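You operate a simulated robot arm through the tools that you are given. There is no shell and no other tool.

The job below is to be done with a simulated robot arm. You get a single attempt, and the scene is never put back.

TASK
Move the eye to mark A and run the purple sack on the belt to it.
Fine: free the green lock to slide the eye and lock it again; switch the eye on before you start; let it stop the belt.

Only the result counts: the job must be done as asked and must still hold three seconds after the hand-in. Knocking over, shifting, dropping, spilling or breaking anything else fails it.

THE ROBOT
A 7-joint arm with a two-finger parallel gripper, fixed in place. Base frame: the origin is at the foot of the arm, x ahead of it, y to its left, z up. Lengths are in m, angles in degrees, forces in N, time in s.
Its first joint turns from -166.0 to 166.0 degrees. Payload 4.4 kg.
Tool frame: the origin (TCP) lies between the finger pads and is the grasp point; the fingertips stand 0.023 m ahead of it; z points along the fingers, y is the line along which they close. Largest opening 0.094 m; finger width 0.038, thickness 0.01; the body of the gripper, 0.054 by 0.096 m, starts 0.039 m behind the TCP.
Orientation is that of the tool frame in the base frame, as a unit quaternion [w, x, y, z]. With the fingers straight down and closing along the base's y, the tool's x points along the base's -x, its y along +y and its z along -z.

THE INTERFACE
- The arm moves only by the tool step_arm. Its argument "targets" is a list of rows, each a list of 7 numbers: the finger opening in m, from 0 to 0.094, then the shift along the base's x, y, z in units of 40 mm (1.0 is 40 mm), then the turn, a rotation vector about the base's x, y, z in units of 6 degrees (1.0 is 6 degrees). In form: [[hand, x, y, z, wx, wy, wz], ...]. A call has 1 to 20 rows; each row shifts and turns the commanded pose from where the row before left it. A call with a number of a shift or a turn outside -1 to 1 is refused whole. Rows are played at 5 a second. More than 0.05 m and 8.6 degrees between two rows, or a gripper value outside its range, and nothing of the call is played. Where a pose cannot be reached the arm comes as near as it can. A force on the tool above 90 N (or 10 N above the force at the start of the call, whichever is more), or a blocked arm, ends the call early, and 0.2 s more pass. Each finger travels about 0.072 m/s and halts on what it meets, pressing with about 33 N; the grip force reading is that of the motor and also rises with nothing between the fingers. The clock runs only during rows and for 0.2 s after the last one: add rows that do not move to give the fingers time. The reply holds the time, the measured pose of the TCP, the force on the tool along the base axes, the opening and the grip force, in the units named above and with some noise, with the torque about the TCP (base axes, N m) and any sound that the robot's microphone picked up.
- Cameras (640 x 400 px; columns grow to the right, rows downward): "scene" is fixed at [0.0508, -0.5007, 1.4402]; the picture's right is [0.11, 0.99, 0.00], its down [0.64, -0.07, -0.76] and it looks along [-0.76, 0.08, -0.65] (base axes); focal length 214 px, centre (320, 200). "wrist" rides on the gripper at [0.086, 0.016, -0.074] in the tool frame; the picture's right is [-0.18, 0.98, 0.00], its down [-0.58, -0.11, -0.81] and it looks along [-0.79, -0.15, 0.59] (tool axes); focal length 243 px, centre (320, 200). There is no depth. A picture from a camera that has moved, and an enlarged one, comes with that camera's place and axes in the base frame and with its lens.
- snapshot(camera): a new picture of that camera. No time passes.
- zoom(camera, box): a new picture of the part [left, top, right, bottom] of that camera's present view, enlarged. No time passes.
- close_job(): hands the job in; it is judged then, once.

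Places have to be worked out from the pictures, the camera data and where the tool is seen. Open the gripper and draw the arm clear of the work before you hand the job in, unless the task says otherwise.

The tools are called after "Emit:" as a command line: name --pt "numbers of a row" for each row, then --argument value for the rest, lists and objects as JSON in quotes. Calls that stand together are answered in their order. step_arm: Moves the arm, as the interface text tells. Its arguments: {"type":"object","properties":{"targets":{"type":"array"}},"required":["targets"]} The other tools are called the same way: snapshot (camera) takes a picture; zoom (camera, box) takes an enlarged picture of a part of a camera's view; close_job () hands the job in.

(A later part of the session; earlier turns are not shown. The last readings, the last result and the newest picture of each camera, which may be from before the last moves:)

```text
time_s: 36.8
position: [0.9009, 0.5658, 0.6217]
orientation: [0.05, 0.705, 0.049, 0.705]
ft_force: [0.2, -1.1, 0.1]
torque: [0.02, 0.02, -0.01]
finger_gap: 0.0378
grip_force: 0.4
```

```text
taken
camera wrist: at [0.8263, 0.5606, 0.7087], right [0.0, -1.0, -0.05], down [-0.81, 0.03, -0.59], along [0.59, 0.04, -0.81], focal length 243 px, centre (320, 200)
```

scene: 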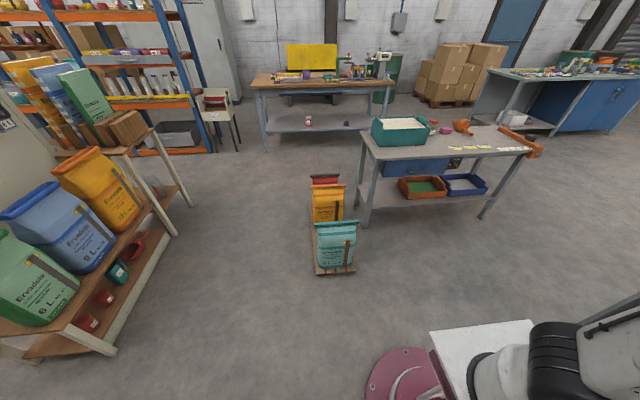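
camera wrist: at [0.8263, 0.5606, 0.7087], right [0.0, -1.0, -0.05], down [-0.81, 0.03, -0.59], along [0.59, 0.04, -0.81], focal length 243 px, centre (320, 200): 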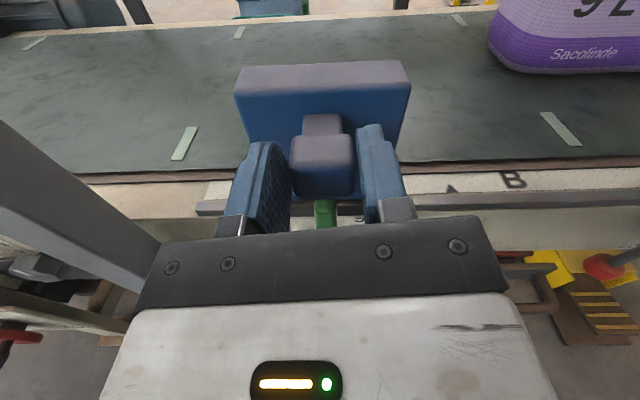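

The eye is close to A. The pole stands at y 0.74 and up, x 0.89–0.94, so about 5 cm will remain clear. I move the last 70 mm slowly.

Emit:
step_arm --pt "0.037 0 0.5 0 0 0 0" --pt "0.037 0 0.5 0 0 0 0" --pt "0.037 0 0.4 0 0 0 0" --pt "0.037 0 0.2 0 0 0 0" --pt "0.037 0 0.1 0 0 0 0" --pt "0.037 0 0 0 0 0 0"

Emit:
snapshot --camera "wrist"

Emit:
zoom --camera "wrist" --box '[190, 50, 530, 230]'

```text
time_s: 38.2
position: [0.9009, 0.6327, 0.6217]
orientation: [0.05, 0.705, 0.049, 0.705]
ft_force: [0.2, -1.6, 0.6]
torque: [-0.01, 0.0, -0.04]
finger_gap: 0.0377
grip_force: 0.9
```

```text
taken
camera wrist: at [0.8257, 0.6279, 0.709], right [0.0, -1.0, -0.05], down [-0.81, 0.03, -0.59], along [0.59, 0.04, -0.81], focal length 243 px, centre (320, 200)
```

wrist: 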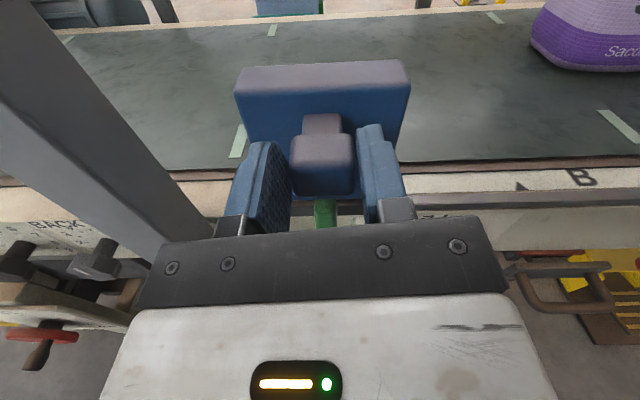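

```text
1.88 times, centred on (360, 140) of wrist
camera zoom: at [0.8257, 0.6279, 0.709], right [0.0, -1.0, -0.05], down [-0.81, 0.03, -0.59], along [0.59, 0.04, -0.81], focal length 457 px, centre (245, 313)
```

zoom: 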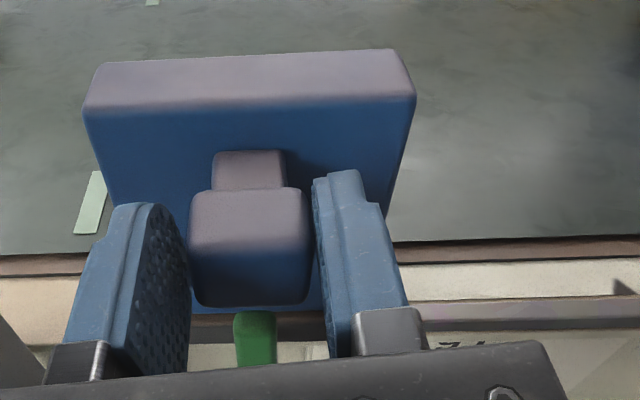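

Box centre in this picture is y about 0.630 and B's triangle about 0.436, so A is at about 0.637. I nudge the eye 7 mm further.

Emit:
step_arm --pt "0.037 0 0.09 0 0 0 0" --pt "0.037 0 0.085 0 0 0 0" --pt "0.037 0 0 0 0 0 0" --pt "0.037 0 0 0 0 0 0"

Emit:
zoom --camera "wrist" --box '[190, 50, 430, 230]'

Emit:
zoom --camera "wrist" --box '[400, 110, 640, 260]'

```text
time_s: 39.2
position: [0.9011, 0.6396, 0.6195]
orientation: [0.049, 0.705, 0.049, 0.706]
ft_force: [0.6, -1.8, -0.7]
torque: [0.0, 0.04, -0.02]
finger_gap: 0.0379
grip_force: 0.4
```

```text
2.22 times, centred on (310, 140) of wrist
camera zoom: at [0.8263, 0.6344, 0.7088], right [0.0, -1.0, -0.05], down [-0.81, 0.03, -0.59], along [0.59, 0.04, -0.81], focal length 539 px, centre (342, 333)
```

zoom: 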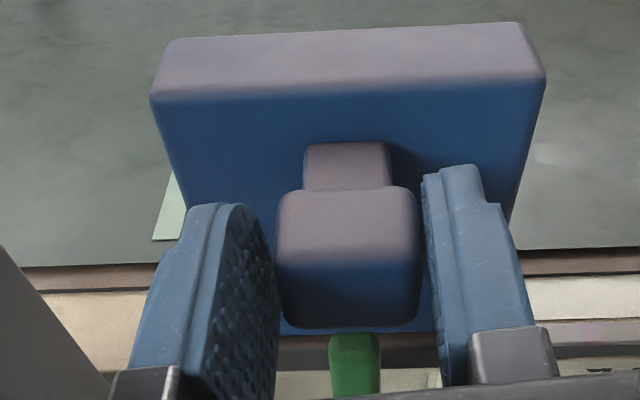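

```text
2.67 times, centred on (520, 185) of wrist
camera zoom: at [0.8263, 0.6344, 0.7088], right [0.0, -1.0, -0.05], down [-0.81, 0.03, -0.59], along [0.59, 0.04, -0.81], focal length 647 px, centre (-213, 240)
```

zoom: 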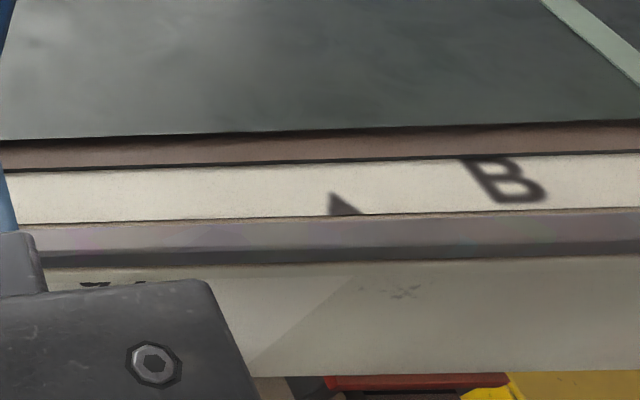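

The box centre (0.637) and A (B's triangle 0.437 plus 0.20 gives 0.637) agree. I open, back off, lower to the lever's height and look.

Emit:
step_arm --pt "0.045 0 0 0 0 0 0" --pt "0.06 0 0 0 0 0 0" --pt "0.06 -0.5 0 0 0 0 0" --pt "0.06 -1 0 0 0 0 0" --pt "0.06 -1 0 0 0 0 0" --pt "0.06 0 0 -1 0 0 0" --pt "0.06 0 0 -1 0 0 0" --pt "0.06 0 0 -0.15 0 0 0" --pt "0.06 0 0 0 0 0 0"

Emit:
snapshot --camera "wrist"

Emit:
zoom --camera "wrist" --box '[200, 0, 440, 180]'

```text
time_s: 41.2
position: [0.802, 0.6393, 0.5345]
orientation: [0.05, 0.705, 0.048, 0.706]
ft_force: [-0.2, 0.6, 0.4]
torque: [0.0, -0.02, -0.03]
finger_gap: 0.0596
grip_force: 0.2
```

```text
taken
camera wrist: at [0.7265, 0.6347, 0.6234], right [0.0, -1.0, -0.05], down [-0.81, 0.03, -0.59], along [0.59, 0.04, -0.81], focal length 243 px, centre (320, 200)
```

wrist: 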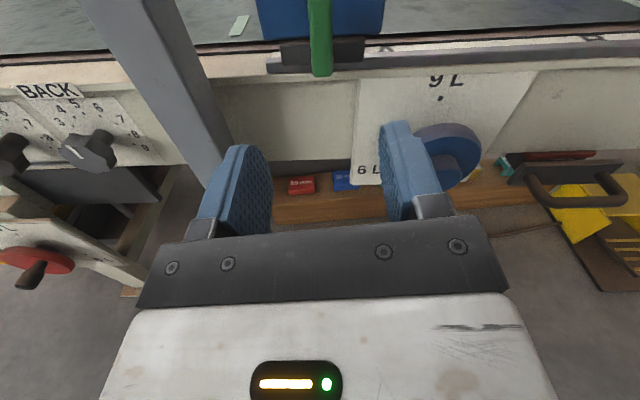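

```text
2.22 times, centred on (320, 90) of wrist
camera zoom: at [0.7265, 0.6347, 0.6234], right [0.0, -1.0, -0.05], down [-0.81, 0.03, -0.59], along [0.59, 0.04, -0.81], focal length 539 px, centre (320, 444)
```

zoom: 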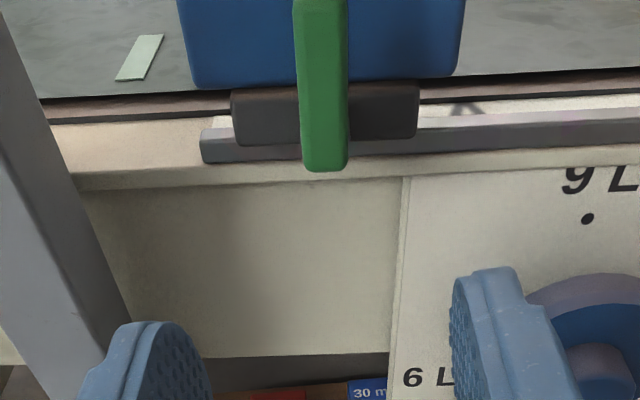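

Part of the letter A is visible just beside the carriage, but my estimates of A differ by up to 5 mm. I pull back to a point square in front of the eye to measure it against B, C and D in one picture.

Emit:
step_arm --pt "0.06 -0.9 0 0.7 0 0 0" --pt "0.06 -0.9 0 0.7 0 0 0" --pt "0.06 -0.9 0 0.7 0 0 0" --pt "0.06 -0.9 0 0.7 0 0 0" --pt "0.06 -0.9 0 0.7 0 0 0" --pt "0.06 0 0 0 0 0 0"

Emit:
snapshot --camera "wrist"

Emit:
zoom --camera "wrist" --box '[270, 0, 610, 140]'

```text
time_s: 42.6
position: [0.6186, 0.638, 0.6747]
orientation: [0.049, 0.705, 0.049, 0.705]
ft_force: [-0.1, -0.1, -0.4]
torque: [0.0, 0.01, 0.01]
finger_gap: 0.0598
grip_force: 0.1
```

```text
taken
camera wrist: at [0.5438, 0.6325, 0.7631], right [0.0, -1.0, -0.05], down [-0.81, 0.03, -0.59], along [0.59, 0.04, -0.81], focal length 243 px, centre (320, 200)
```

wrist: 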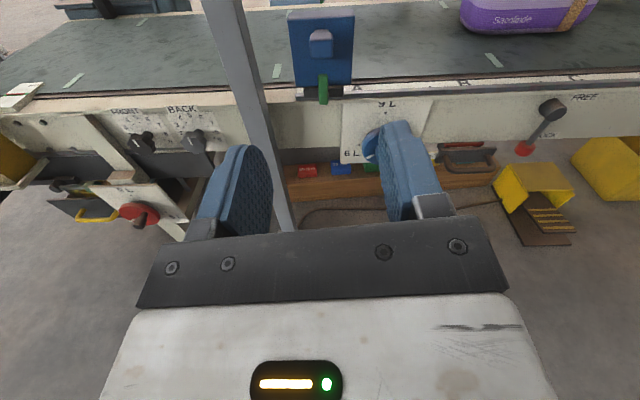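

```text
1.88 times, centred on (440, 70) of wrist
camera zoom: at [0.5438, 0.6325, 0.7631], right [0.0, -1.0, -0.05], down [-0.81, 0.03, -0.59], along [0.59, 0.04, -0.81], focal length 457 px, centre (94, 445)
```

zoom: 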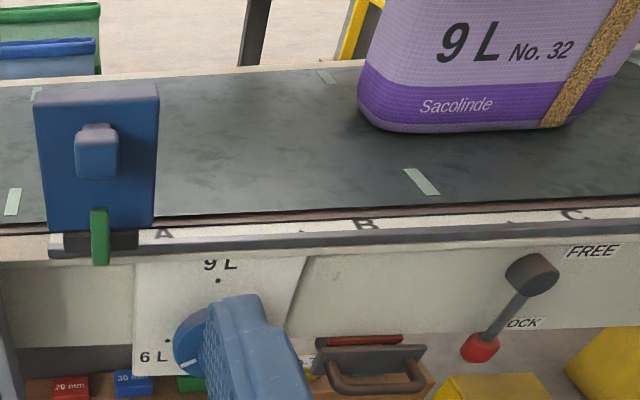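

I enlarge the scale strip further to measure it.

Emit:
zoom --camera "wrist" --box '[280, 60, 440, 130]'

Emit:
zoom --camera "wrist" --box '[480, 50, 640, 120]'

Emit:
zoom --camera "wrist" --box '[380, 55, 540, 125]'

```text
4.00 times, centred on (360, 95) of wrist
camera zoom: at [0.5438, 0.6325, 0.7631], right [0.0, -1.0, -0.05], down [-0.81, 0.03, -0.59], along [0.59, 0.04, -0.81], focal length 970 px, centre (160, 620)
```

zoom: 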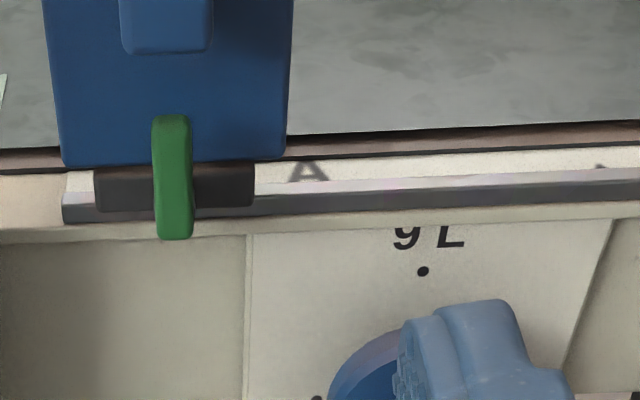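

```text
4.00 times, centred on (560, 85) of wrist
camera zoom: at [0.5438, 0.6325, 0.7631], right [0.0, -1.0, -0.05], down [-0.81, 0.03, -0.59], along [0.59, 0.04, -0.81], focal length 970 px, centre (-640, 660)
```

zoom: 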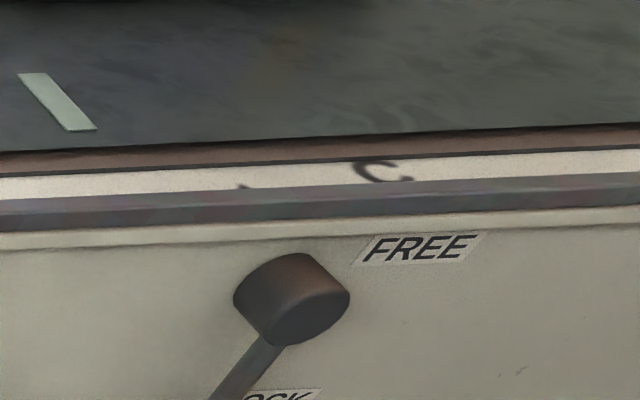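

```text
4.00 times, centred on (460, 90) of wrist
camera zoom: at [0.5438, 0.6325, 0.7631], right [0.0, -1.0, -0.05], down [-0.81, 0.03, -0.59], along [0.59, 0.04, -0.81], focal length 970 px, centre (-240, 640)
```

zoom: 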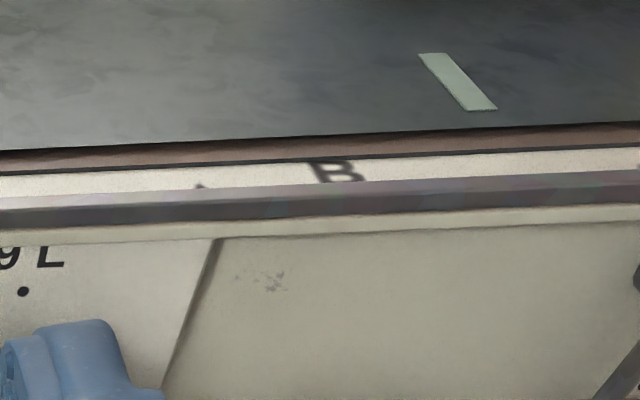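

In this picture the eye's centre is y about 0.6365 and A about 0.638, which is within about 2 mm. The lever lies about 1.5 mm to the -y side of my tool axis, so gripping it from here will also nudge the eye the right way. I return and approach the lever.

Emit:
step_arm --pt "0.06 0.9 0 -0.7 0 0 0" --pt "0.06 0.9 0 -0.7 0 0 0" --pt "0.06 0.9 0 -0.7 0 0 0" --pt "0.06 0.9 0 -0.7 0 0 0" --pt "0.06 0.9 0 -0.7 0 0 0" --pt "0.05 0.7 0 0 0 0 0" --pt "0.05 0.7 0 0 0 0 0" --pt "0.05 0.7 0 0 0 0 0" --pt "0.05 0.45 0 0 0 0 0" --pt "0.05 0 0 0 0 0 0"

Emit:
zoom --camera "wrist" --box '[200, 40, 440, 240]'

```text
time_s: 44.8
position: [0.9025, 0.6385, 0.5357]
orientation: [0.049, 0.705, 0.048, 0.706]
ft_force: [0.4, 0.8, -0.6]
torque: [-0.03, -0.02, 0.01]
finger_gap: 0.05
grip_force: 0.1
```

```text
2.00 times, centred on (320, 140) of wrist
camera zoom: at [0.8276, 0.6342, 0.6241], right [0.0, -1.0, -0.05], down [-0.81, 0.03, -0.59], along [0.59, 0.04, -0.81], focal length 485 px, centre (320, 320)
```

zoom: 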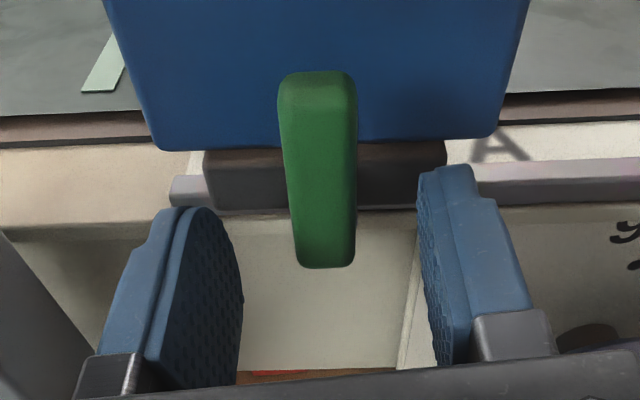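

The lever is centred between the fingers and clear of everything else. I close on it.

Emit:
step_arm --pt "0.03 0 0 0 0 0 0" --pt "0.018 0 0 0 0 0 0" --pt "0.005 0 0 0 0 0 0" --pt "0.005 0 0 0 0 0 0"

Emit:
zoom --camera "wrist" --box '[200, 40, 440, 240]'

```text
time_s: 45.8
position: [0.9029, 0.639, 0.5354]
orientation: [0.049, 0.705, 0.049, 0.706]
ft_force: [4.2, 0.2, -0.8]
torque: [0.03, 0.11, -0.05]
finger_gap: 0.0157
grip_force: 44.4
```

```text
2.00 times, centred on (320, 140) of wrist
camera zoom: at [0.8275, 0.6341, 0.6241], right [0.0, -1.0, -0.05], down [-0.81, 0.03, -0.59], along [0.59, 0.04, -0.81], focal length 485 px, centre (320, 320)
```

zoom: 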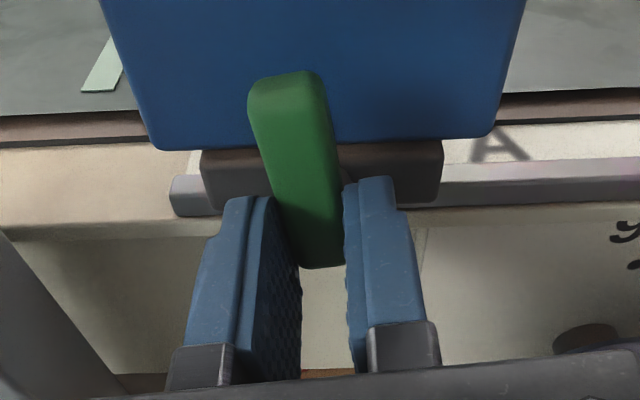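

The lever had snapped fully upright; the grip now aligns it with the fingers, and the eye moved about 1 mm toward A. I turn the lever back down in stages.

Emit:
step_arm --pt "0.005 0 0 0 -0.8 0 0" --pt "0.005 0 0 0 -0.8 0 0" --pt "0.005 0 0 0 -0.8 0 0" --pt "0.005 0 0 0 -0.8 0 0" --pt "0.005 0 0 0 -0.8 0 0" --pt "0.005 0 0 0 0 0 0"

```text
time_s: 47.2
position: [0.903, 0.6395, 0.5361]
orientation: [0.194, 0.68, 0.194, 0.68]
ft_force: [-24.2, 3.1, 18.9]
torque: [-0.06, -0.55, 0.14]
finger_gap: 0.0158
grip_force: 45.1
```

It is now at about 58° with small forces. I continue.

Emit:
step_arm --pt "0.005 -0.008 0 0.008 -0.8 0 0" --pt "0.005 0 0 0 -0.8 0 0" --pt "0.005 0 0 0 -0.8 0 0" --pt "0.005 0 0 0 -0.8 0 0" --pt "0.005 0 0 0 -0.8 0 0" --pt "0.005 0 0 0 0 0 0"

```text
time_s: 48.6
position: [0.9033, 0.6385, 0.5343]
orientation: [0.332, 0.625, 0.332, 0.624]
ft_force: [-25.1, -1.4, 9.5]
torque: [-0.04, -0.16, -0.1]
finger_gap: 0.0155
grip_force: 44.4
```

About 34° remains. I continue.

Emit:
step_arm --pt "0.005 -0.01 0 0 -0.8 0 0" --pt "0.005 0 0 0 -0.8 0 0" --pt "0.005 0 0 0 -0.8 0 0" --pt "0.005 0 0 0 -0.8 0 0" --pt "0.005 0 0 0 0 0 0"

Emit:
snapshot --camera "wrist"

```text
time_s: 49.8
position: [0.9032, 0.639, 0.5336]
orientation: [0.432, 0.561, 0.431, 0.56]
ft_force: [9.7, -0.8, -17.1]
torque: [0.03, 0.15, 0.43]
finger_gap: 0.0158
grip_force: 45.0
```

```text
taken
camera wrist: at [0.8278, 0.7171, 0.572], right [0.0, -0.43, 0.9], down [-0.81, -0.53, -0.25], along [0.59, -0.73, -0.35], focal length 243 px, centre (320, 200)
```

wrist: 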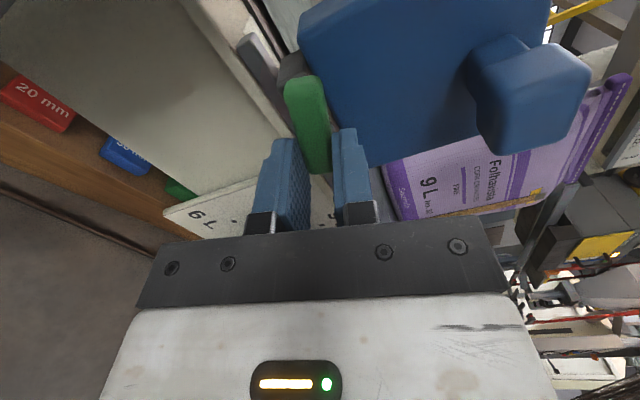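

About 15° remains, and the camera stays behind the pole plane (x 0.83 against 0.887). I finish the turn.

Emit:
step_arm --pt "0.005 0 0 0 -0.8 0 0" --pt "0.005 0 0 0 -0.8 0 0" --pt "0.005 0 0 0 -0.85 0 0" --pt "0.005 0 0 0 0 0 0"

Emit:
snapshot --camera "wrist"

```text
time_s: 50.8
position: [0.9014, 0.6385, 0.5337]
orientation: [0.499, 0.501, 0.501, 0.5]
ft_force: [28.9, -3.0, -38.6]
torque: [0.1, 0.55, -0.28]
finger_gap: 0.0157
grip_force: 45.0
```

```text
taken
camera wrist: at [0.8269, 0.7247, 0.5501], right [0.0, -0.19, 0.98], down [-0.81, -0.58, -0.11], along [0.59, -0.79, -0.15], focal length 243 px, centre (320, 200)
```

wrist: 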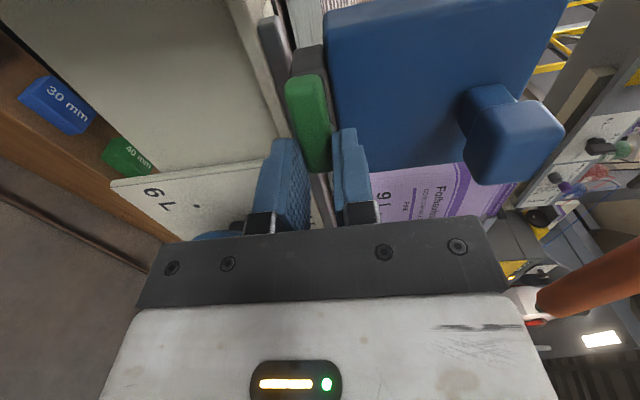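

The lever lies along y again as it did at first. I press about 2° further to seat it, then release and back off.

Emit:
step_arm --pt "0.005 0.012 0 -0.02 -0.35 0 0" --pt "0.005 0 0 0 0 0 0"

```text
time_s: 51.4
position: [0.903, 0.6404, 0.533]
orientation: [0.507, 0.491, 0.51, 0.491]
ft_force: [9.1, -1.3, -34.4]
torque: [1.22, 0.61, -0.86]
finger_gap: 0.0159
grip_force: 44.9
```

The torque of 1.2 N m shows that the lever is at its stop. I relieve it, open and back straight out.

Emit:
step_arm --pt "0.005 0 0 -0.02 0.33 0 0" --pt "0.03 0 0 0 0 0 0" --pt "0.05 0 0 0 0 0 0" --pt "0.05 0 0 0 0 0 0" --pt "0.05 -0.5 0 0 0 0 0" --pt "0.05 -1 0 0 0 0 0" --pt "0.05 -1 0 0 0 0 0" --pt "0.05 -1 0 0.6 0 0 0" --pt "0.05 -1 0 0.6 0 0 0" --pt "0.05 -1 0 0.6 0 0 0" --pt "0.05 -1 0 0.6 0 0 0" --pt "0.05 0 0 0 0 0 0"

Emit:
snapshot --camera "wrist"

```text
time_s: 54.0
position: [0.6411, 0.6392, 0.6328]
orientation: [0.5, 0.5, 0.499, 0.501]
ft_force: [-0.1, 0.3, 0.0]
torque: [-0.01, 0.0, 0.02]
finger_gap: 0.05
grip_force: 0.1
```

```text
taken
camera wrist: at [0.5654, 0.7247, 0.6495], right [0.0, -0.19, 0.98], down [-0.81, -0.58, -0.11], along [0.59, -0.79, -0.15], focal length 243 px, centre (320, 200)
```

wrist: 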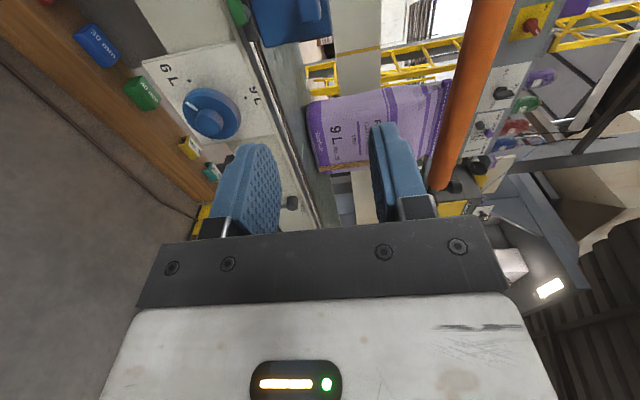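

Released cleanly. I roll the camera back on top while rising, to check the eye once more and to see the panel.

Emit:
step_arm --pt "0.05 -0.15 0 0.5 1 0 0" --pt "0.05 -0.15 0 0.5 1 0 0" --pt "0.05 -0.15 0 0.5 1 0 0" --pt "0.05 -0.15 0 0.5 1 0 0" --pt "0.05 -0.15 0 0.5 1 0 0" --pt "0.05 -0.15 0 0.5 1 0 0" --pt "0.05 -0.15 0 0.5 1 0 0" --pt "0.05 -0.15 0 0.5 1 0 0" --pt "0.05 -0.15 0 0.5 1 0 0" --pt "0.05 -0.15 0 0.5 1 0 0" --pt "0.05 -0.15 0 0.5 1 0 0" --pt "0.05 -0.15 0 0.5 1 0 0" --pt "0.05 -0.15 0 0.5 1 0 0" --pt "0.05 0 0 0 0 0 0"

Emit:
snapshot --camera "wrist"

```text
time_s: 57.0
position: [0.5658, 0.64, 0.8909]
orientation: [0.072, 0.703, 0.073, 0.703]
ft_force: [0.4, -0.1, -0.4]
torque: [0.01, 0.0, -0.01]
finger_gap: 0.0503
grip_force: 0.1
```

```text
taken
camera wrist: at [0.4904, 0.6413, 0.9783], right [0.0, -1.0, 0.02], down [-0.81, -0.01, -0.59], along [0.59, -0.02, -0.81], focal length 243 px, centre (320, 200)
```

wrist: 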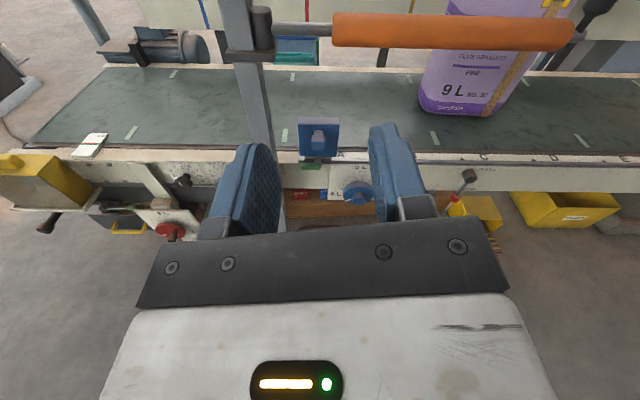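

The eye sits between the A area and the pole. I zoom in to check it.

Emit:
zoom --camera "wrist" --box '[270, 100, 400, 210]'

Emit:
zoom --camera "wrist" --box '[0, 60, 260, 240]'

Emit:
zoom --camera "wrist" --box '[200, 0, 640, 120]'

```text
3.64 times, centred on (335, 155) of wrist
camera zoom: at [0.4904, 0.6413, 0.9783], right [0.0, -1.0, 0.02], down [-0.81, -0.01, -0.59], along [0.59, -0.02, -0.81], focal length 882 px, centre (266, 364)
```

zoom: 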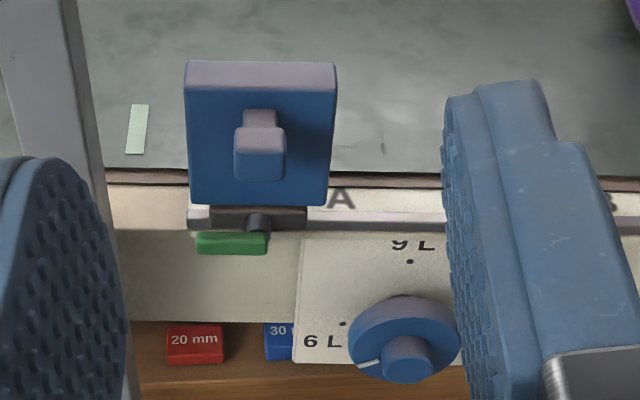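

```text
2.22 times, centred on (130, 150) of wrist
camera zoom: at [0.4904, 0.6413, 0.9783], right [0.0, -1.0, 0.02], down [-0.81, -0.01, -0.59], along [0.59, -0.02, -0.81], focal length 539 px, centre (742, 311)
```

zoom: 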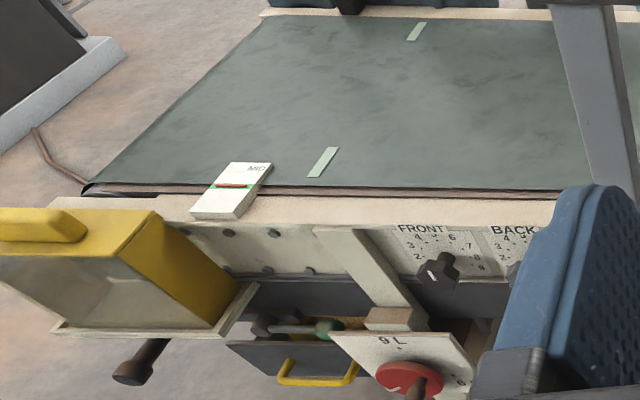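

```text
1.45 times, centred on (420, 60) of wrist
camera zoom: at [0.4904, 0.6413, 0.9783], right [0.0, -1.0, 0.02], down [-0.81, -0.01, -0.59], along [0.59, -0.02, -0.81], focal length 353 px, centre (174, 404)
```

zoom: 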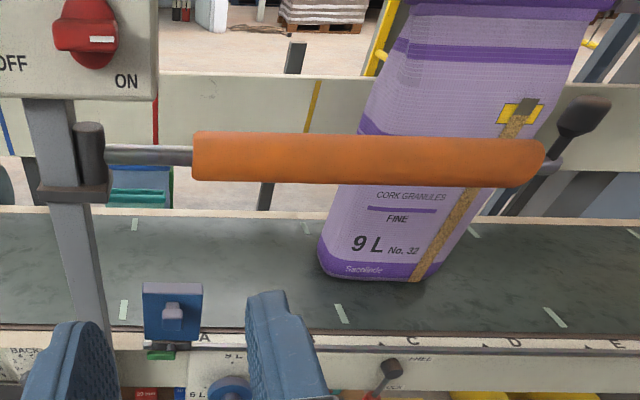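

The eye looks centred at A with the lock lever along the rail. I now rise to look at the panel squarely.

Emit:
step_arm --pt "0.05 0 0.2 0.95 0 0 0" --pt "0.05 0 0.2 0.95 0 0 0" --pt "0.05 0 0.2 0.95 0 0 0" --pt "0.05 0 0.2 0.95 0 0 0" --pt "0.05 0 0.2 0.95 0 0 0" --pt "0.05 0 0.2 0.95 0 0 0" --pt "0.05 0 0.2 0.95 0 0 0" --pt "0.05 0 0.2 0.95 0 0 0" --pt "0.05 0 0 0 0 0 0"

Emit:
snapshot --camera "wrist"

Emit:
zoom --camera "wrist" --box '[220, 30, 420, 200]'

```text
time_s: 59.0
position: [0.5656, 0.7042, 1.1946]
orientation: [0.073, 0.703, 0.073, 0.703]
ft_force: [-0.1, 0.1, 0.1]
torque: [-0.01, 0.02, -0.03]
finger_gap: 0.0498
grip_force: 0.2
```

```text
taken
camera wrist: at [0.4903, 0.7052, 1.2831], right [0.0, -1.0, 0.02], down [-0.81, -0.01, -0.59], along [0.59, -0.02, -0.81], focal length 243 px, centre (320, 200)
```

wrist: 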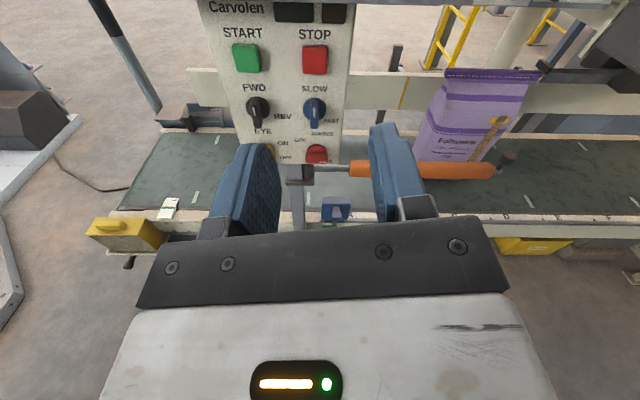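

```text
2.35 times, centred on (320, 115) of wrist
camera zoom: at [0.4903, 0.7052, 1.2831], right [0.0, -1.0, 0.02], down [-0.81, -0.01, -0.59], along [0.59, -0.02, -0.81], focal length 571 px, centre (320, 400)
```

zoom: 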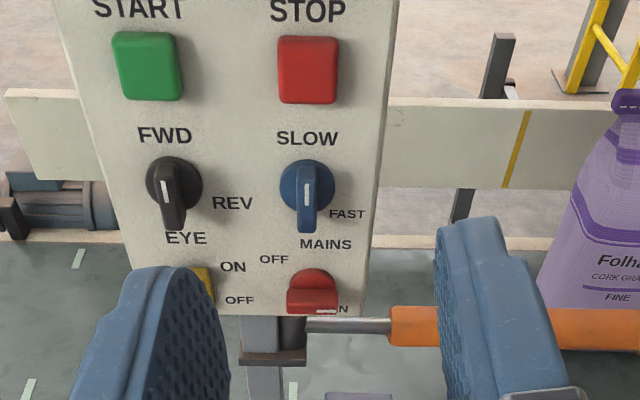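

MAINS points to ON, SLOW and FWD are selected, and the EYE rocker is partly hidden. I pitch the camera up to see the whole panel and any direction arrow.

Emit:
step_arm --pt "0.094 -0.3 0.3 0.5 0 -0.9 0" --pt "0.094 -0.3 0.3 0.5 0 -0.9 0" --pt "0.094 -0.3 0.3 0.5 0 -0.9 0" --pt "0.094 0 0 0 0 0 0"

Emit:
snapshot --camera "wrist"

Emit:
zoom --camera "wrist" --box '[230, 20, 450, 230]'

```text
time_s: 60.0
position: [0.5287, 0.7405, 1.2542]
orientation: [0.083, 0.596, 0.063, 0.796]
ft_force: [1.2, 0.3, 0.9]
torque: [0.03, 0.01, 0.01]
finger_gap: 0.0938
grip_force: 0.0
```

```text
taken
camera wrist: at [0.4325, 0.7418, 1.3188], right [-0.01, -1.0, 0.02], down [-0.61, -0.01, -0.79], along [0.79, -0.02, -0.61], focal length 243 px, centre (320, 200)
```

wrist: 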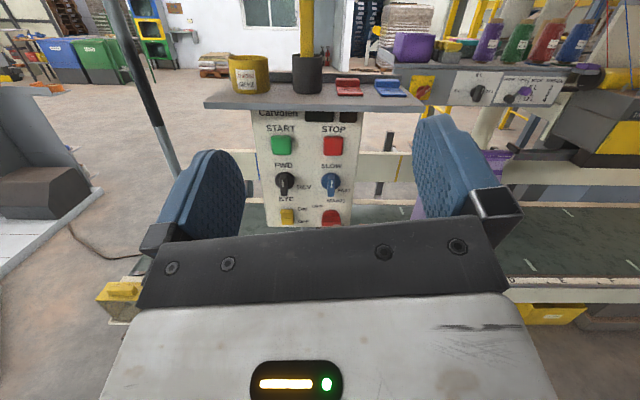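

```text
1.90 times, centred on (340, 125) of wrist
camera zoom: at [0.4325, 0.7418, 1.3188], right [-0.01, -1.0, 0.02], down [-0.61, -0.01, -0.79], along [0.79, -0.02, -0.61], focal length 462 px, centre (282, 343)
```

zoom: 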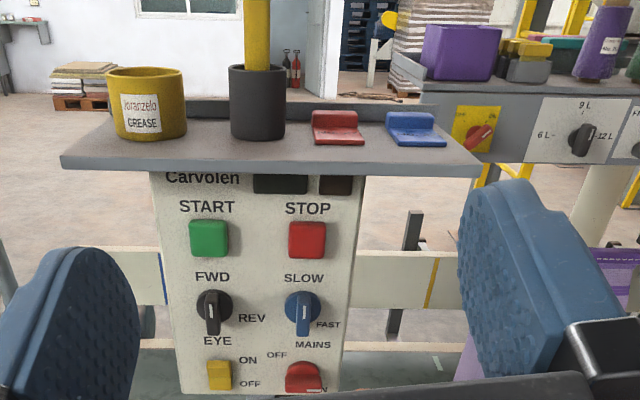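

The panel face is near vertical under a shelf with loose items. I enlarge the control rows to read their states.

Emit:
zoom --camera "wrist" --box '[260, 160, 360, 230]'

Emit:
zoom --camera "wrist" --box '[250, 90, 380, 170]'

Emit:
zoom --camera "wrist" --box '[400, 40, 640, 220]'

```text
5.71 times, centred on (310, 195) of wrist
camera zoom: at [0.4325, 0.7418, 1.3188], right [-0.01, -1.0, 0.02], down [-0.61, -0.01, -0.79], along [0.79, -0.02, -0.61], focal length 1386 px, centre (377, 229)
```

zoom: 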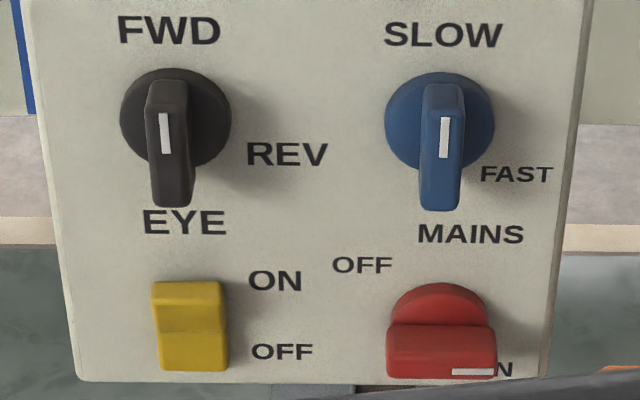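

```text
4.92 times, centred on (315, 130) of wrist
camera zoom: at [0.4325, 0.7418, 1.3188], right [-0.01, -1.0, 0.02], down [-0.61, -0.01, -0.79], along [0.79, -0.02, -0.61], focal length 1194 px, centre (345, 545)
```

zoom: 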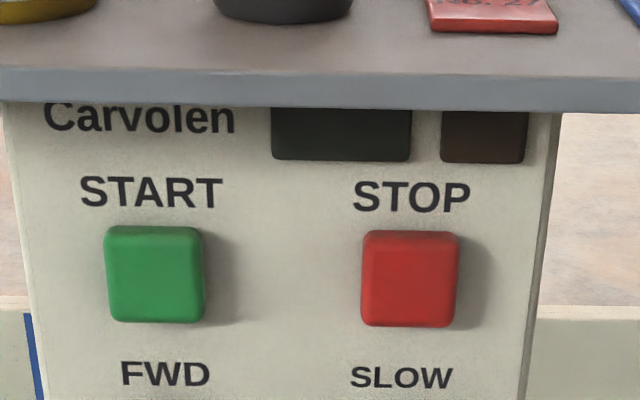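

```text
2.22 times, centred on (520, 130) of wrist
camera zoom: at [0.4325, 0.7418, 1.3188], right [-0.01, -1.0, 0.02], down [-0.61, -0.01, -0.79], along [0.79, -0.02, -0.61], focal length 539 px, centre (-124, 356)
```

zoom: 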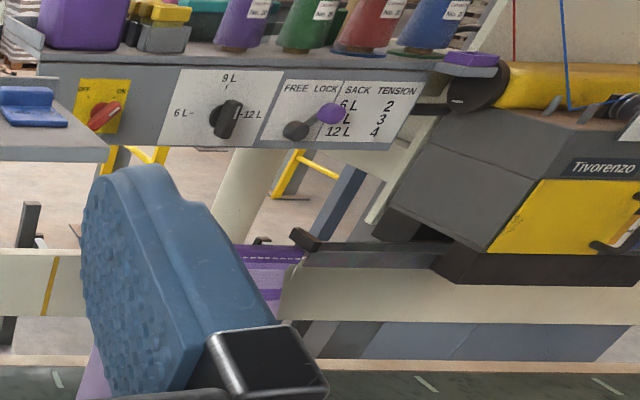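

All states read well: MAINS ON, SLOW, FWD, and the EYE rocker unknown. Triangulated, the rocker is at [0.878, 0.810, 0.923], STOP at [0.865, 0.710, 1.118] and START at y about 0.806. I level the tool, close the fingers and descend in front of the rocker, staying well back from the shelf.

Emit:
step_arm --pt "0.03 0 0.25 -0.7 0 0.9 0" --pt "0.0 0 0.25 -0.7 0 0.9 0" --pt "0.0 0 0.25 -0.7 0 0.9 0" --pt "0.0 0 0.25 -0.9 0 0 0" --pt "0.0 0 0.25 -0.9 0 0 0" --pt "0.0 0 0.25 -0.9 0 0 0" --pt "0.0 0 0.24 -0.9 0 0 0" --pt "0.0 0 0 -0.9 0 0 0" --pt "0.0 0 0 -0.8 0 0 0" --pt "0.0 0 0 0 0 0 0"

Emit:
snapshot --camera "wrist"

```text
time_s: 62.2
position: [0.5315, 0.8093, 0.9564]
orientation: [0.073, 0.703, 0.074, 0.704]
ft_force: [0.7, -0.6, -0.5]
torque: [0.0, 0.02, -0.01]
finger_gap: 0.0002
grip_force: 32.7
```

```text
taken
camera wrist: at [0.4558, 0.8105, 1.0455], right [0.0, -1.0, 0.02], down [-0.81, -0.01, -0.59], along [0.59, -0.02, -0.81], focal length 243 px, centre (320, 200)
```

wrist: 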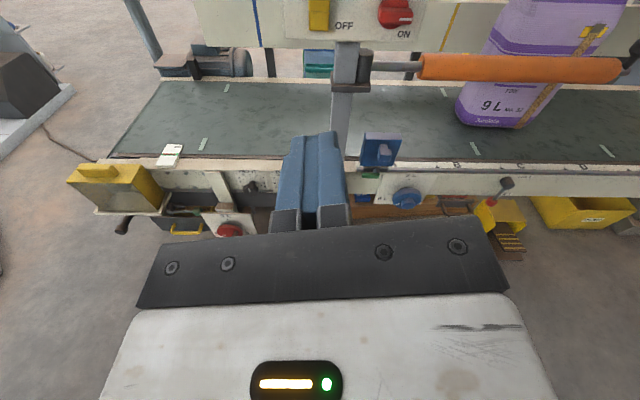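

The rocker is at the top of the picture in line with the fingers. I enlarge it.

Emit:
zoom --camera "wrist" --box '[280, 0, 430, 60]'

```text
4.27 times, centred on (355, 30) of wrist
camera zoom: at [0.4558, 0.8105, 1.0455], right [0.0, -1.0, 0.02], down [-0.81, -0.01, -0.59], along [0.59, -0.02, -0.81], focal length 1035 px, centre (171, 925)
```

zoom: 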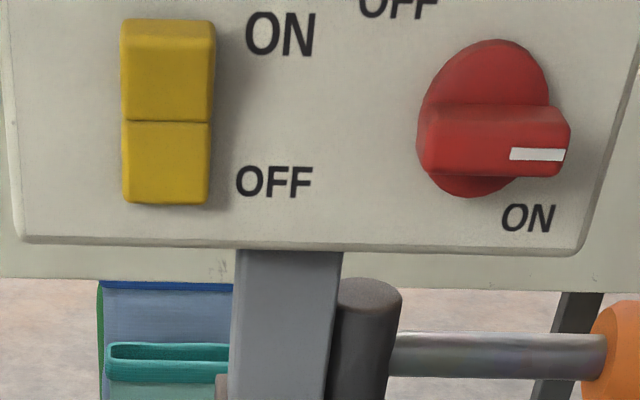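

The rocker's upper half stands proud, so the eye is OFF. ON is the upper half, at z about 0.94. I approach with the closed fingers at z 0.945.

Emit:
step_arm --pt "0.0 0.9 0 -0.29 0 0 0" --pt "0.0 0.9 0 0 0 0 0" --pt "0.0 0.9 0 0 0 0 0" --pt "0.0 0.9 0 0 0 0 0" --pt "0.0 0.9 0 0 0 0 0" --pt "0.0 0.9 0 0 0 0 0" --pt "0.0 0.9 0 0 0 0 0" --pt "0.0 0.6 0 0 0 0 0" --pt "0.0 0 0 0 0 0 0"

Emit:
snapshot --camera "wrist"

```text
time_s: 64.2
position: [0.8062, 0.8096, 0.9465]
orientation: [0.073, 0.703, 0.074, 0.703]
ft_force: [-0.3, 0.1, 0.1]
torque: [-0.02, 0.01, 0.0]
finger_gap: 0.0
grip_force: 32.9
```

```text
taken
camera wrist: at [0.7311, 0.8103, 1.0343], right [0.0, -1.0, 0.02], down [-0.81, -0.01, -0.59], along [0.59, -0.02, -0.81], focal length 243 px, centre (320, 200)
```

wrist: 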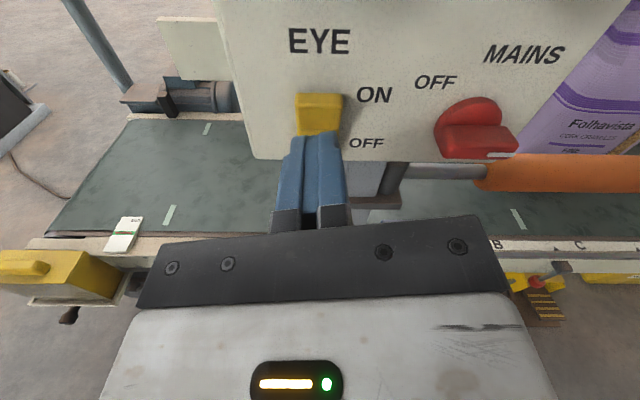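

In line with the rocker. I advance in small steps until contact.

Emit:
step_arm --pt "0.0 0.3 0 0 0 0 0" --pt "0.0 0.2 0 0 0 0 0" --pt "0.0 0.1 0 0 0 0 0" --pt "0.0 0 0 0 0 0 0"

Emit:
zoom --camera "wrist" --box '[240, 40, 400, 240]'

```text
time_s: 65.2
position: [0.8299, 0.8103, 0.9464]
orientation: [0.074, 0.703, 0.073, 0.703]
ft_force: [0.4, -0.2, 0.7]
torque: [-0.01, 0.01, -0.04]
finger_gap: 0.0
grip_force: 33.2
```

```text
2.00 times, centred on (320, 140) of wrist
camera zoom: at [0.7544, 0.8107, 1.0343], right [0.0, -1.0, 0.02], down [-0.81, -0.01, -0.59], along [0.59, -0.02, -0.81], focal length 485 px, centre (320, 320)
```

zoom: 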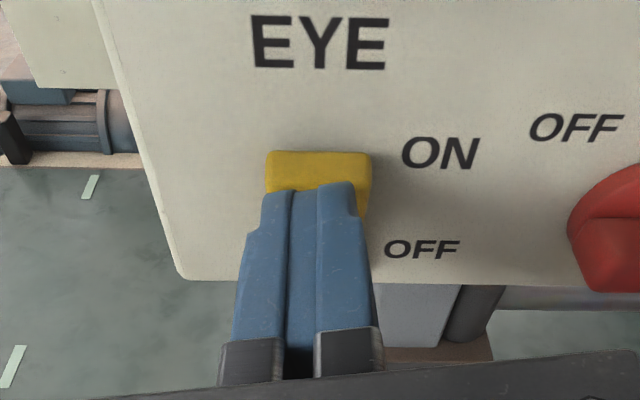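

The tips are about 1–2 cm short of the rocker's upper half. I go on slowly.

Emit:
step_arm --pt "0.0 0.05 0 0 0 0 0" --pt "0.0 0.05 0 0 0 0 0" --pt "0.0 0.05 0 0 0 0 0" --pt "0.0 0.05 0 0 0 0 0" --pt "0.0 0.05 0 0 0 0 0" --pt "0.0 0 0 0 0 0 0"

```text
time_s: 66.6
position: [0.8381, 0.8098, 0.9457]
orientation: [0.073, 0.703, 0.072, 0.703]
ft_force: [-0.6, -1.0, 0.1]
torque: [0.01, 0.02, 0.0]
finger_gap: 0.0
grip_force: 33.4
```

Still no contact at a tip x of about 0.862. I continue in small steps.

Emit:
step_arm --pt "0.0 0.05 0 0 0 0 0" --pt "0.0 0.05 0 0 0 0 0" --pt "0.0 0.05 0 0 0 0 0" --pt "0.0 0 0 0 0 0 0"

Emit:
zoom --camera "wrist" --box '[240, 40, 400, 240]'

```text
time_s: 67.6
position: [0.845, 0.8093, 0.9454]
orientation: [0.073, 0.703, 0.073, 0.703]
ft_force: [0.7, -0.6, -0.2]
torque: [0.03, -0.03, -0.05]
finger_gap: 0.0
grip_force: 33.0
```

```text
2.00 times, centred on (320, 140) of wrist
camera zoom: at [0.7701, 0.8109, 1.0346], right [0.0, -1.0, 0.02], down [-0.81, -0.01, -0.59], along [0.59, -0.02, -0.81], focal length 485 px, centre (320, 320)
```

zoom: 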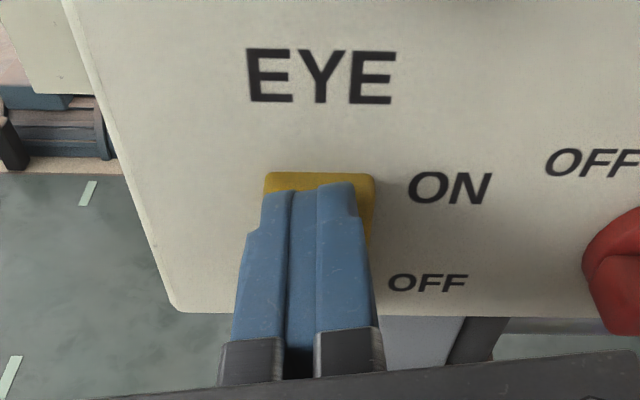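

The tips are almost touching the upper half. A few more small steps.

Emit:
step_arm --pt "0.0 0.04 0 0 0 0 0" --pt "0.0 0.04 0 0 0 0 0" --pt "0.0 0.04 0 0 0 0 0" --pt "0.0 0 0 0 0 0 0"

```text
time_s: 68.4
position: [0.8475, 0.8107, 0.9456]
orientation: [0.074, 0.703, 0.074, 0.703]
ft_force: [-37.7, -25.4, 10.1]
torque: [-0.38, 0.35, -0.48]
finger_gap: 0.0
grip_force: 32.8
stopped in row 3: the force on the tool passed its limit at 102 N (the readings are from after the stop); the commanded pose is now the measured one
```

Contact came hard and the step ended. I back off to see whether the rocker tipped.

Emit:
step_arm --pt "0.0 -0.3 0 0 0 0 0" --pt "0.0 -1 0 0 0 0 0" --pt "0.0 -1 0 0 0 0 0" --pt "0.0 0 0 0 0 0 0"

Emit:
snapshot --camera "wrist"

Emit:
zoom --camera "wrist" --box '[260, 20, 420, 140]'

```text
time_s: 69.4
position: [0.7563, 0.8097, 0.9419]
orientation: [0.074, 0.703, 0.074, 0.703]
ft_force: [-0.2, -0.1, -0.3]
torque: [-0.01, 0.04, 0.0]
finger_gap: 0.0
grip_force: 33.2
```

```text
taken
camera wrist: at [0.6797, 0.8111, 1.0305], right [0.0, -1.0, 0.02], down [-0.81, -0.01, -0.59], along [0.59, -0.02, -0.81], focal length 243 px, centre (320, 200)
```

wrist: 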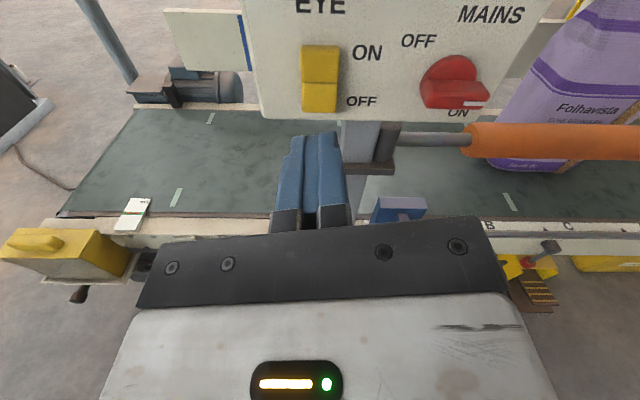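

```text
3.33 times, centred on (340, 80) of wrist
camera zoom: at [0.6797, 0.8111, 1.0305], right [0.0, -1.0, 0.02], down [-0.81, -0.01, -0.59], along [0.59, -0.02, -0.81], focal length 809 px, centre (253, 600)
```

zoom: 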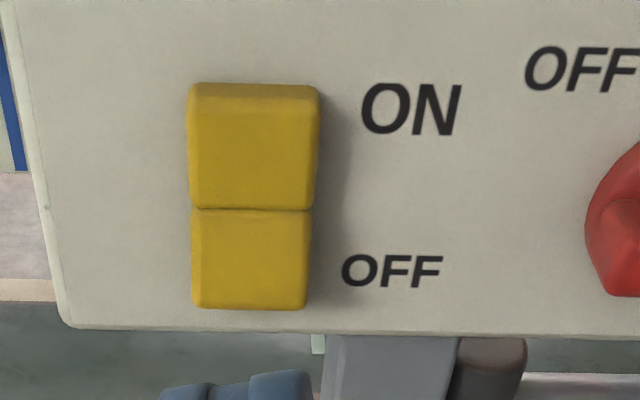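

It is hard to tell whether the rocker moved. I return to the exact viewpoint I had before the press to compare.

Emit:
step_arm --pt "0.0 -0.94 0 0.36 0 0 0" --pt "0.0 -0.94 0 0 0 0 0" --pt "0.0 -0.94 0 0 0 0 0" --pt "0.0 -0.94 0 0 0 0 0" --pt "0.0 -0.94 0 0 0 0 0" --pt "0.0 -0.92 0 0 0 0 0" --pt "0.0 0 0 0 0 0 0"

Emit:
zoom --camera "wrist" --box '[280, 0, 430, 60]'

Emit:
zoom --camera "wrist" --box '[295, 0, 345, 35]'

```text
time_s: 71.0
position: [0.5322, 0.8098, 0.9573]
orientation: [0.074, 0.703, 0.073, 0.703]
ft_force: [0.4, 0.5, 0.3]
torque: [0.04, -0.01, -0.03]
finger_gap: 0.0001
grip_force: 32.5
```

```text
4.27 times, centred on (355, 30) of wrist
camera zoom: at [0.4555, 0.8115, 1.0452], right [0.0, -1.0, 0.02], down [-0.81, -0.01, -0.59], along [0.59, -0.02, -0.81], focal length 1035 px, centre (171, 925)
```

zoom: 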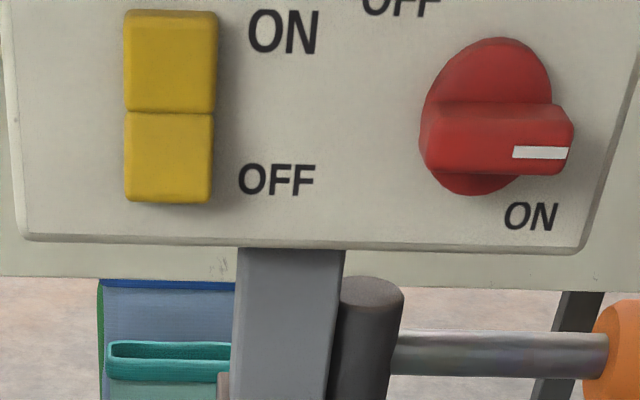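

```text
11.43 times, centred on (320, 18) of wrist
camera zoom: at [0.4555, 0.8115, 1.0452], right [0.0, -1.0, 0.02], down [-0.81, -0.01, -0.59], along [0.59, -0.02, -0.81], focal length 2773 px, centre (320, 2286)
```

zoom: 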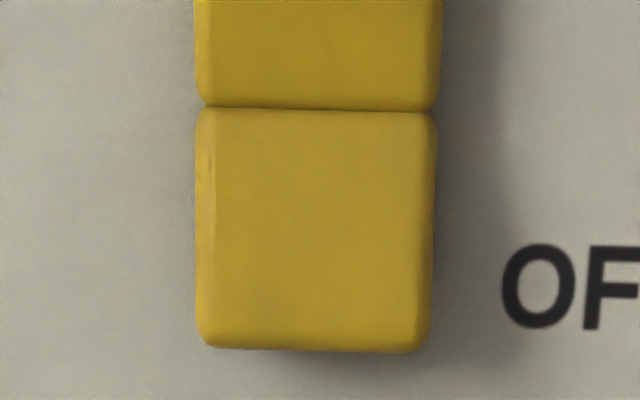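

The rocker's crease and top have moved up and inward, so the EYE is now ON. Before START I need the shelf's depth and a check for a direction arrow, so I pitch the camera up from here.

Emit:
step_arm --pt "0.0 -0.3 -0.3 0 0 -0.9 0" --pt "0.0 -0.3 -0.3 0 0 -0.9 0" --pt "0.0 -0.3 -0.3 0 0 -0.9 0" --pt "0.0 -0.3 -0.3 0 0 -0.9 0" --pt "0.0 0 -0.3 0 0 -0.9 0" --pt "0.0 0 -0.3 0 0 -0.9 0" --pt "0.0 0 0 0 0 0 0"

Emit:
snapshot --camera "wrist"

```text
time_s: 72.6
position: [0.482, 0.7391, 0.9596]
orientation: [0.091, 0.479, 0.05, 0.872]
ft_force: [-0.4, -0.3, -0.3]
torque: [-0.03, -0.02, 0.03]
finger_gap: 0.0001
grip_force: 32.8
```

```text
taken
camera wrist: at [0.3712, 0.7399, 0.9938], right [-0.01, -1.0, 0.02], down [-0.36, -0.01, -0.93], along [0.93, -0.02, -0.36], focal length 243 px, centre (320, 200)
```

wrist: 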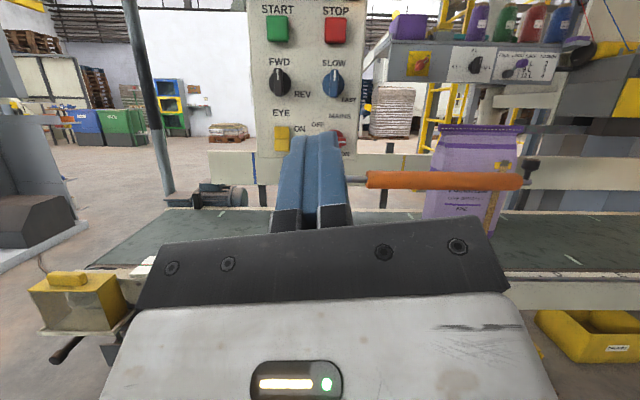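

This is a good level view. I rise a bit to get the panel top and the shelf into the picture.

Emit:
step_arm --pt "0.0 0 0 0.9 0 0 0" --pt "0.0 0 0 0.9 0 0 0" --pt "0.0 0 0 0.9 0 -0.5 0" --pt "0.0 0 0 0 0 0 0"

Emit:
snapshot --camera "wrist"

Emit:
zoom --camera "wrist" --box '[220, 0, 400, 180]'

```text
time_s: 73.6
position: [0.4812, 0.7383, 1.0665]
orientation: [0.093, 0.456, 0.048, 0.884]
ft_force: [0.5, 0.9, -0.2]
torque: [-0.03, 0.01, 0.0]
finger_gap: 0.0
grip_force: 32.9
```

```text
taken
camera wrist: at [0.3694, 0.7401, 1.0954], right [-0.01, -1.0, 0.02], down [-0.31, -0.01, -0.95], along [0.95, -0.02, -0.31], focal length 243 px, centre (320, 200)
```

wrist: 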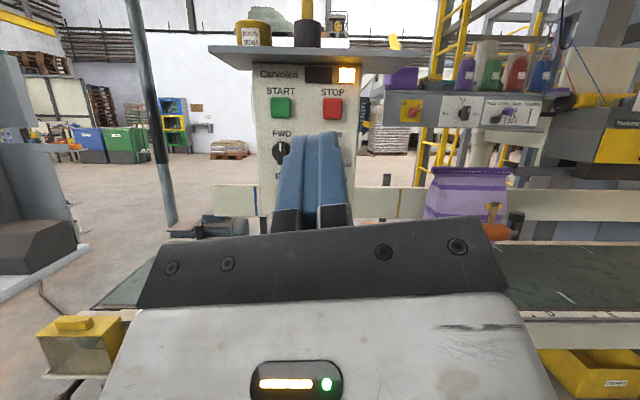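

```text
2.22 times, centred on (310, 90) of wrist
camera zoom: at [0.3694, 0.7401, 1.0954], right [-0.01, -1.0, 0.02], down [-0.31, -0.01, -0.95], along [0.95, -0.02, -0.31], focal length 539 px, centre (342, 444)
```

zoom: 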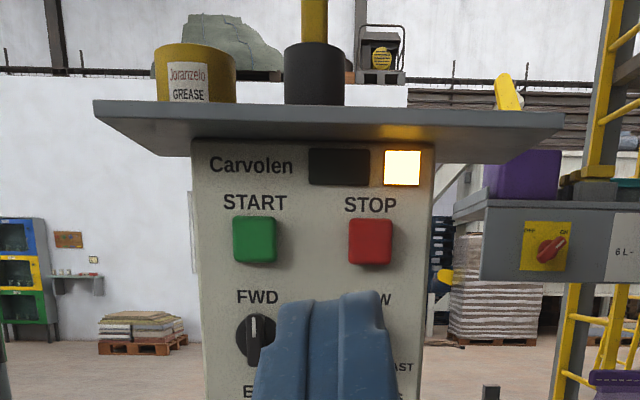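

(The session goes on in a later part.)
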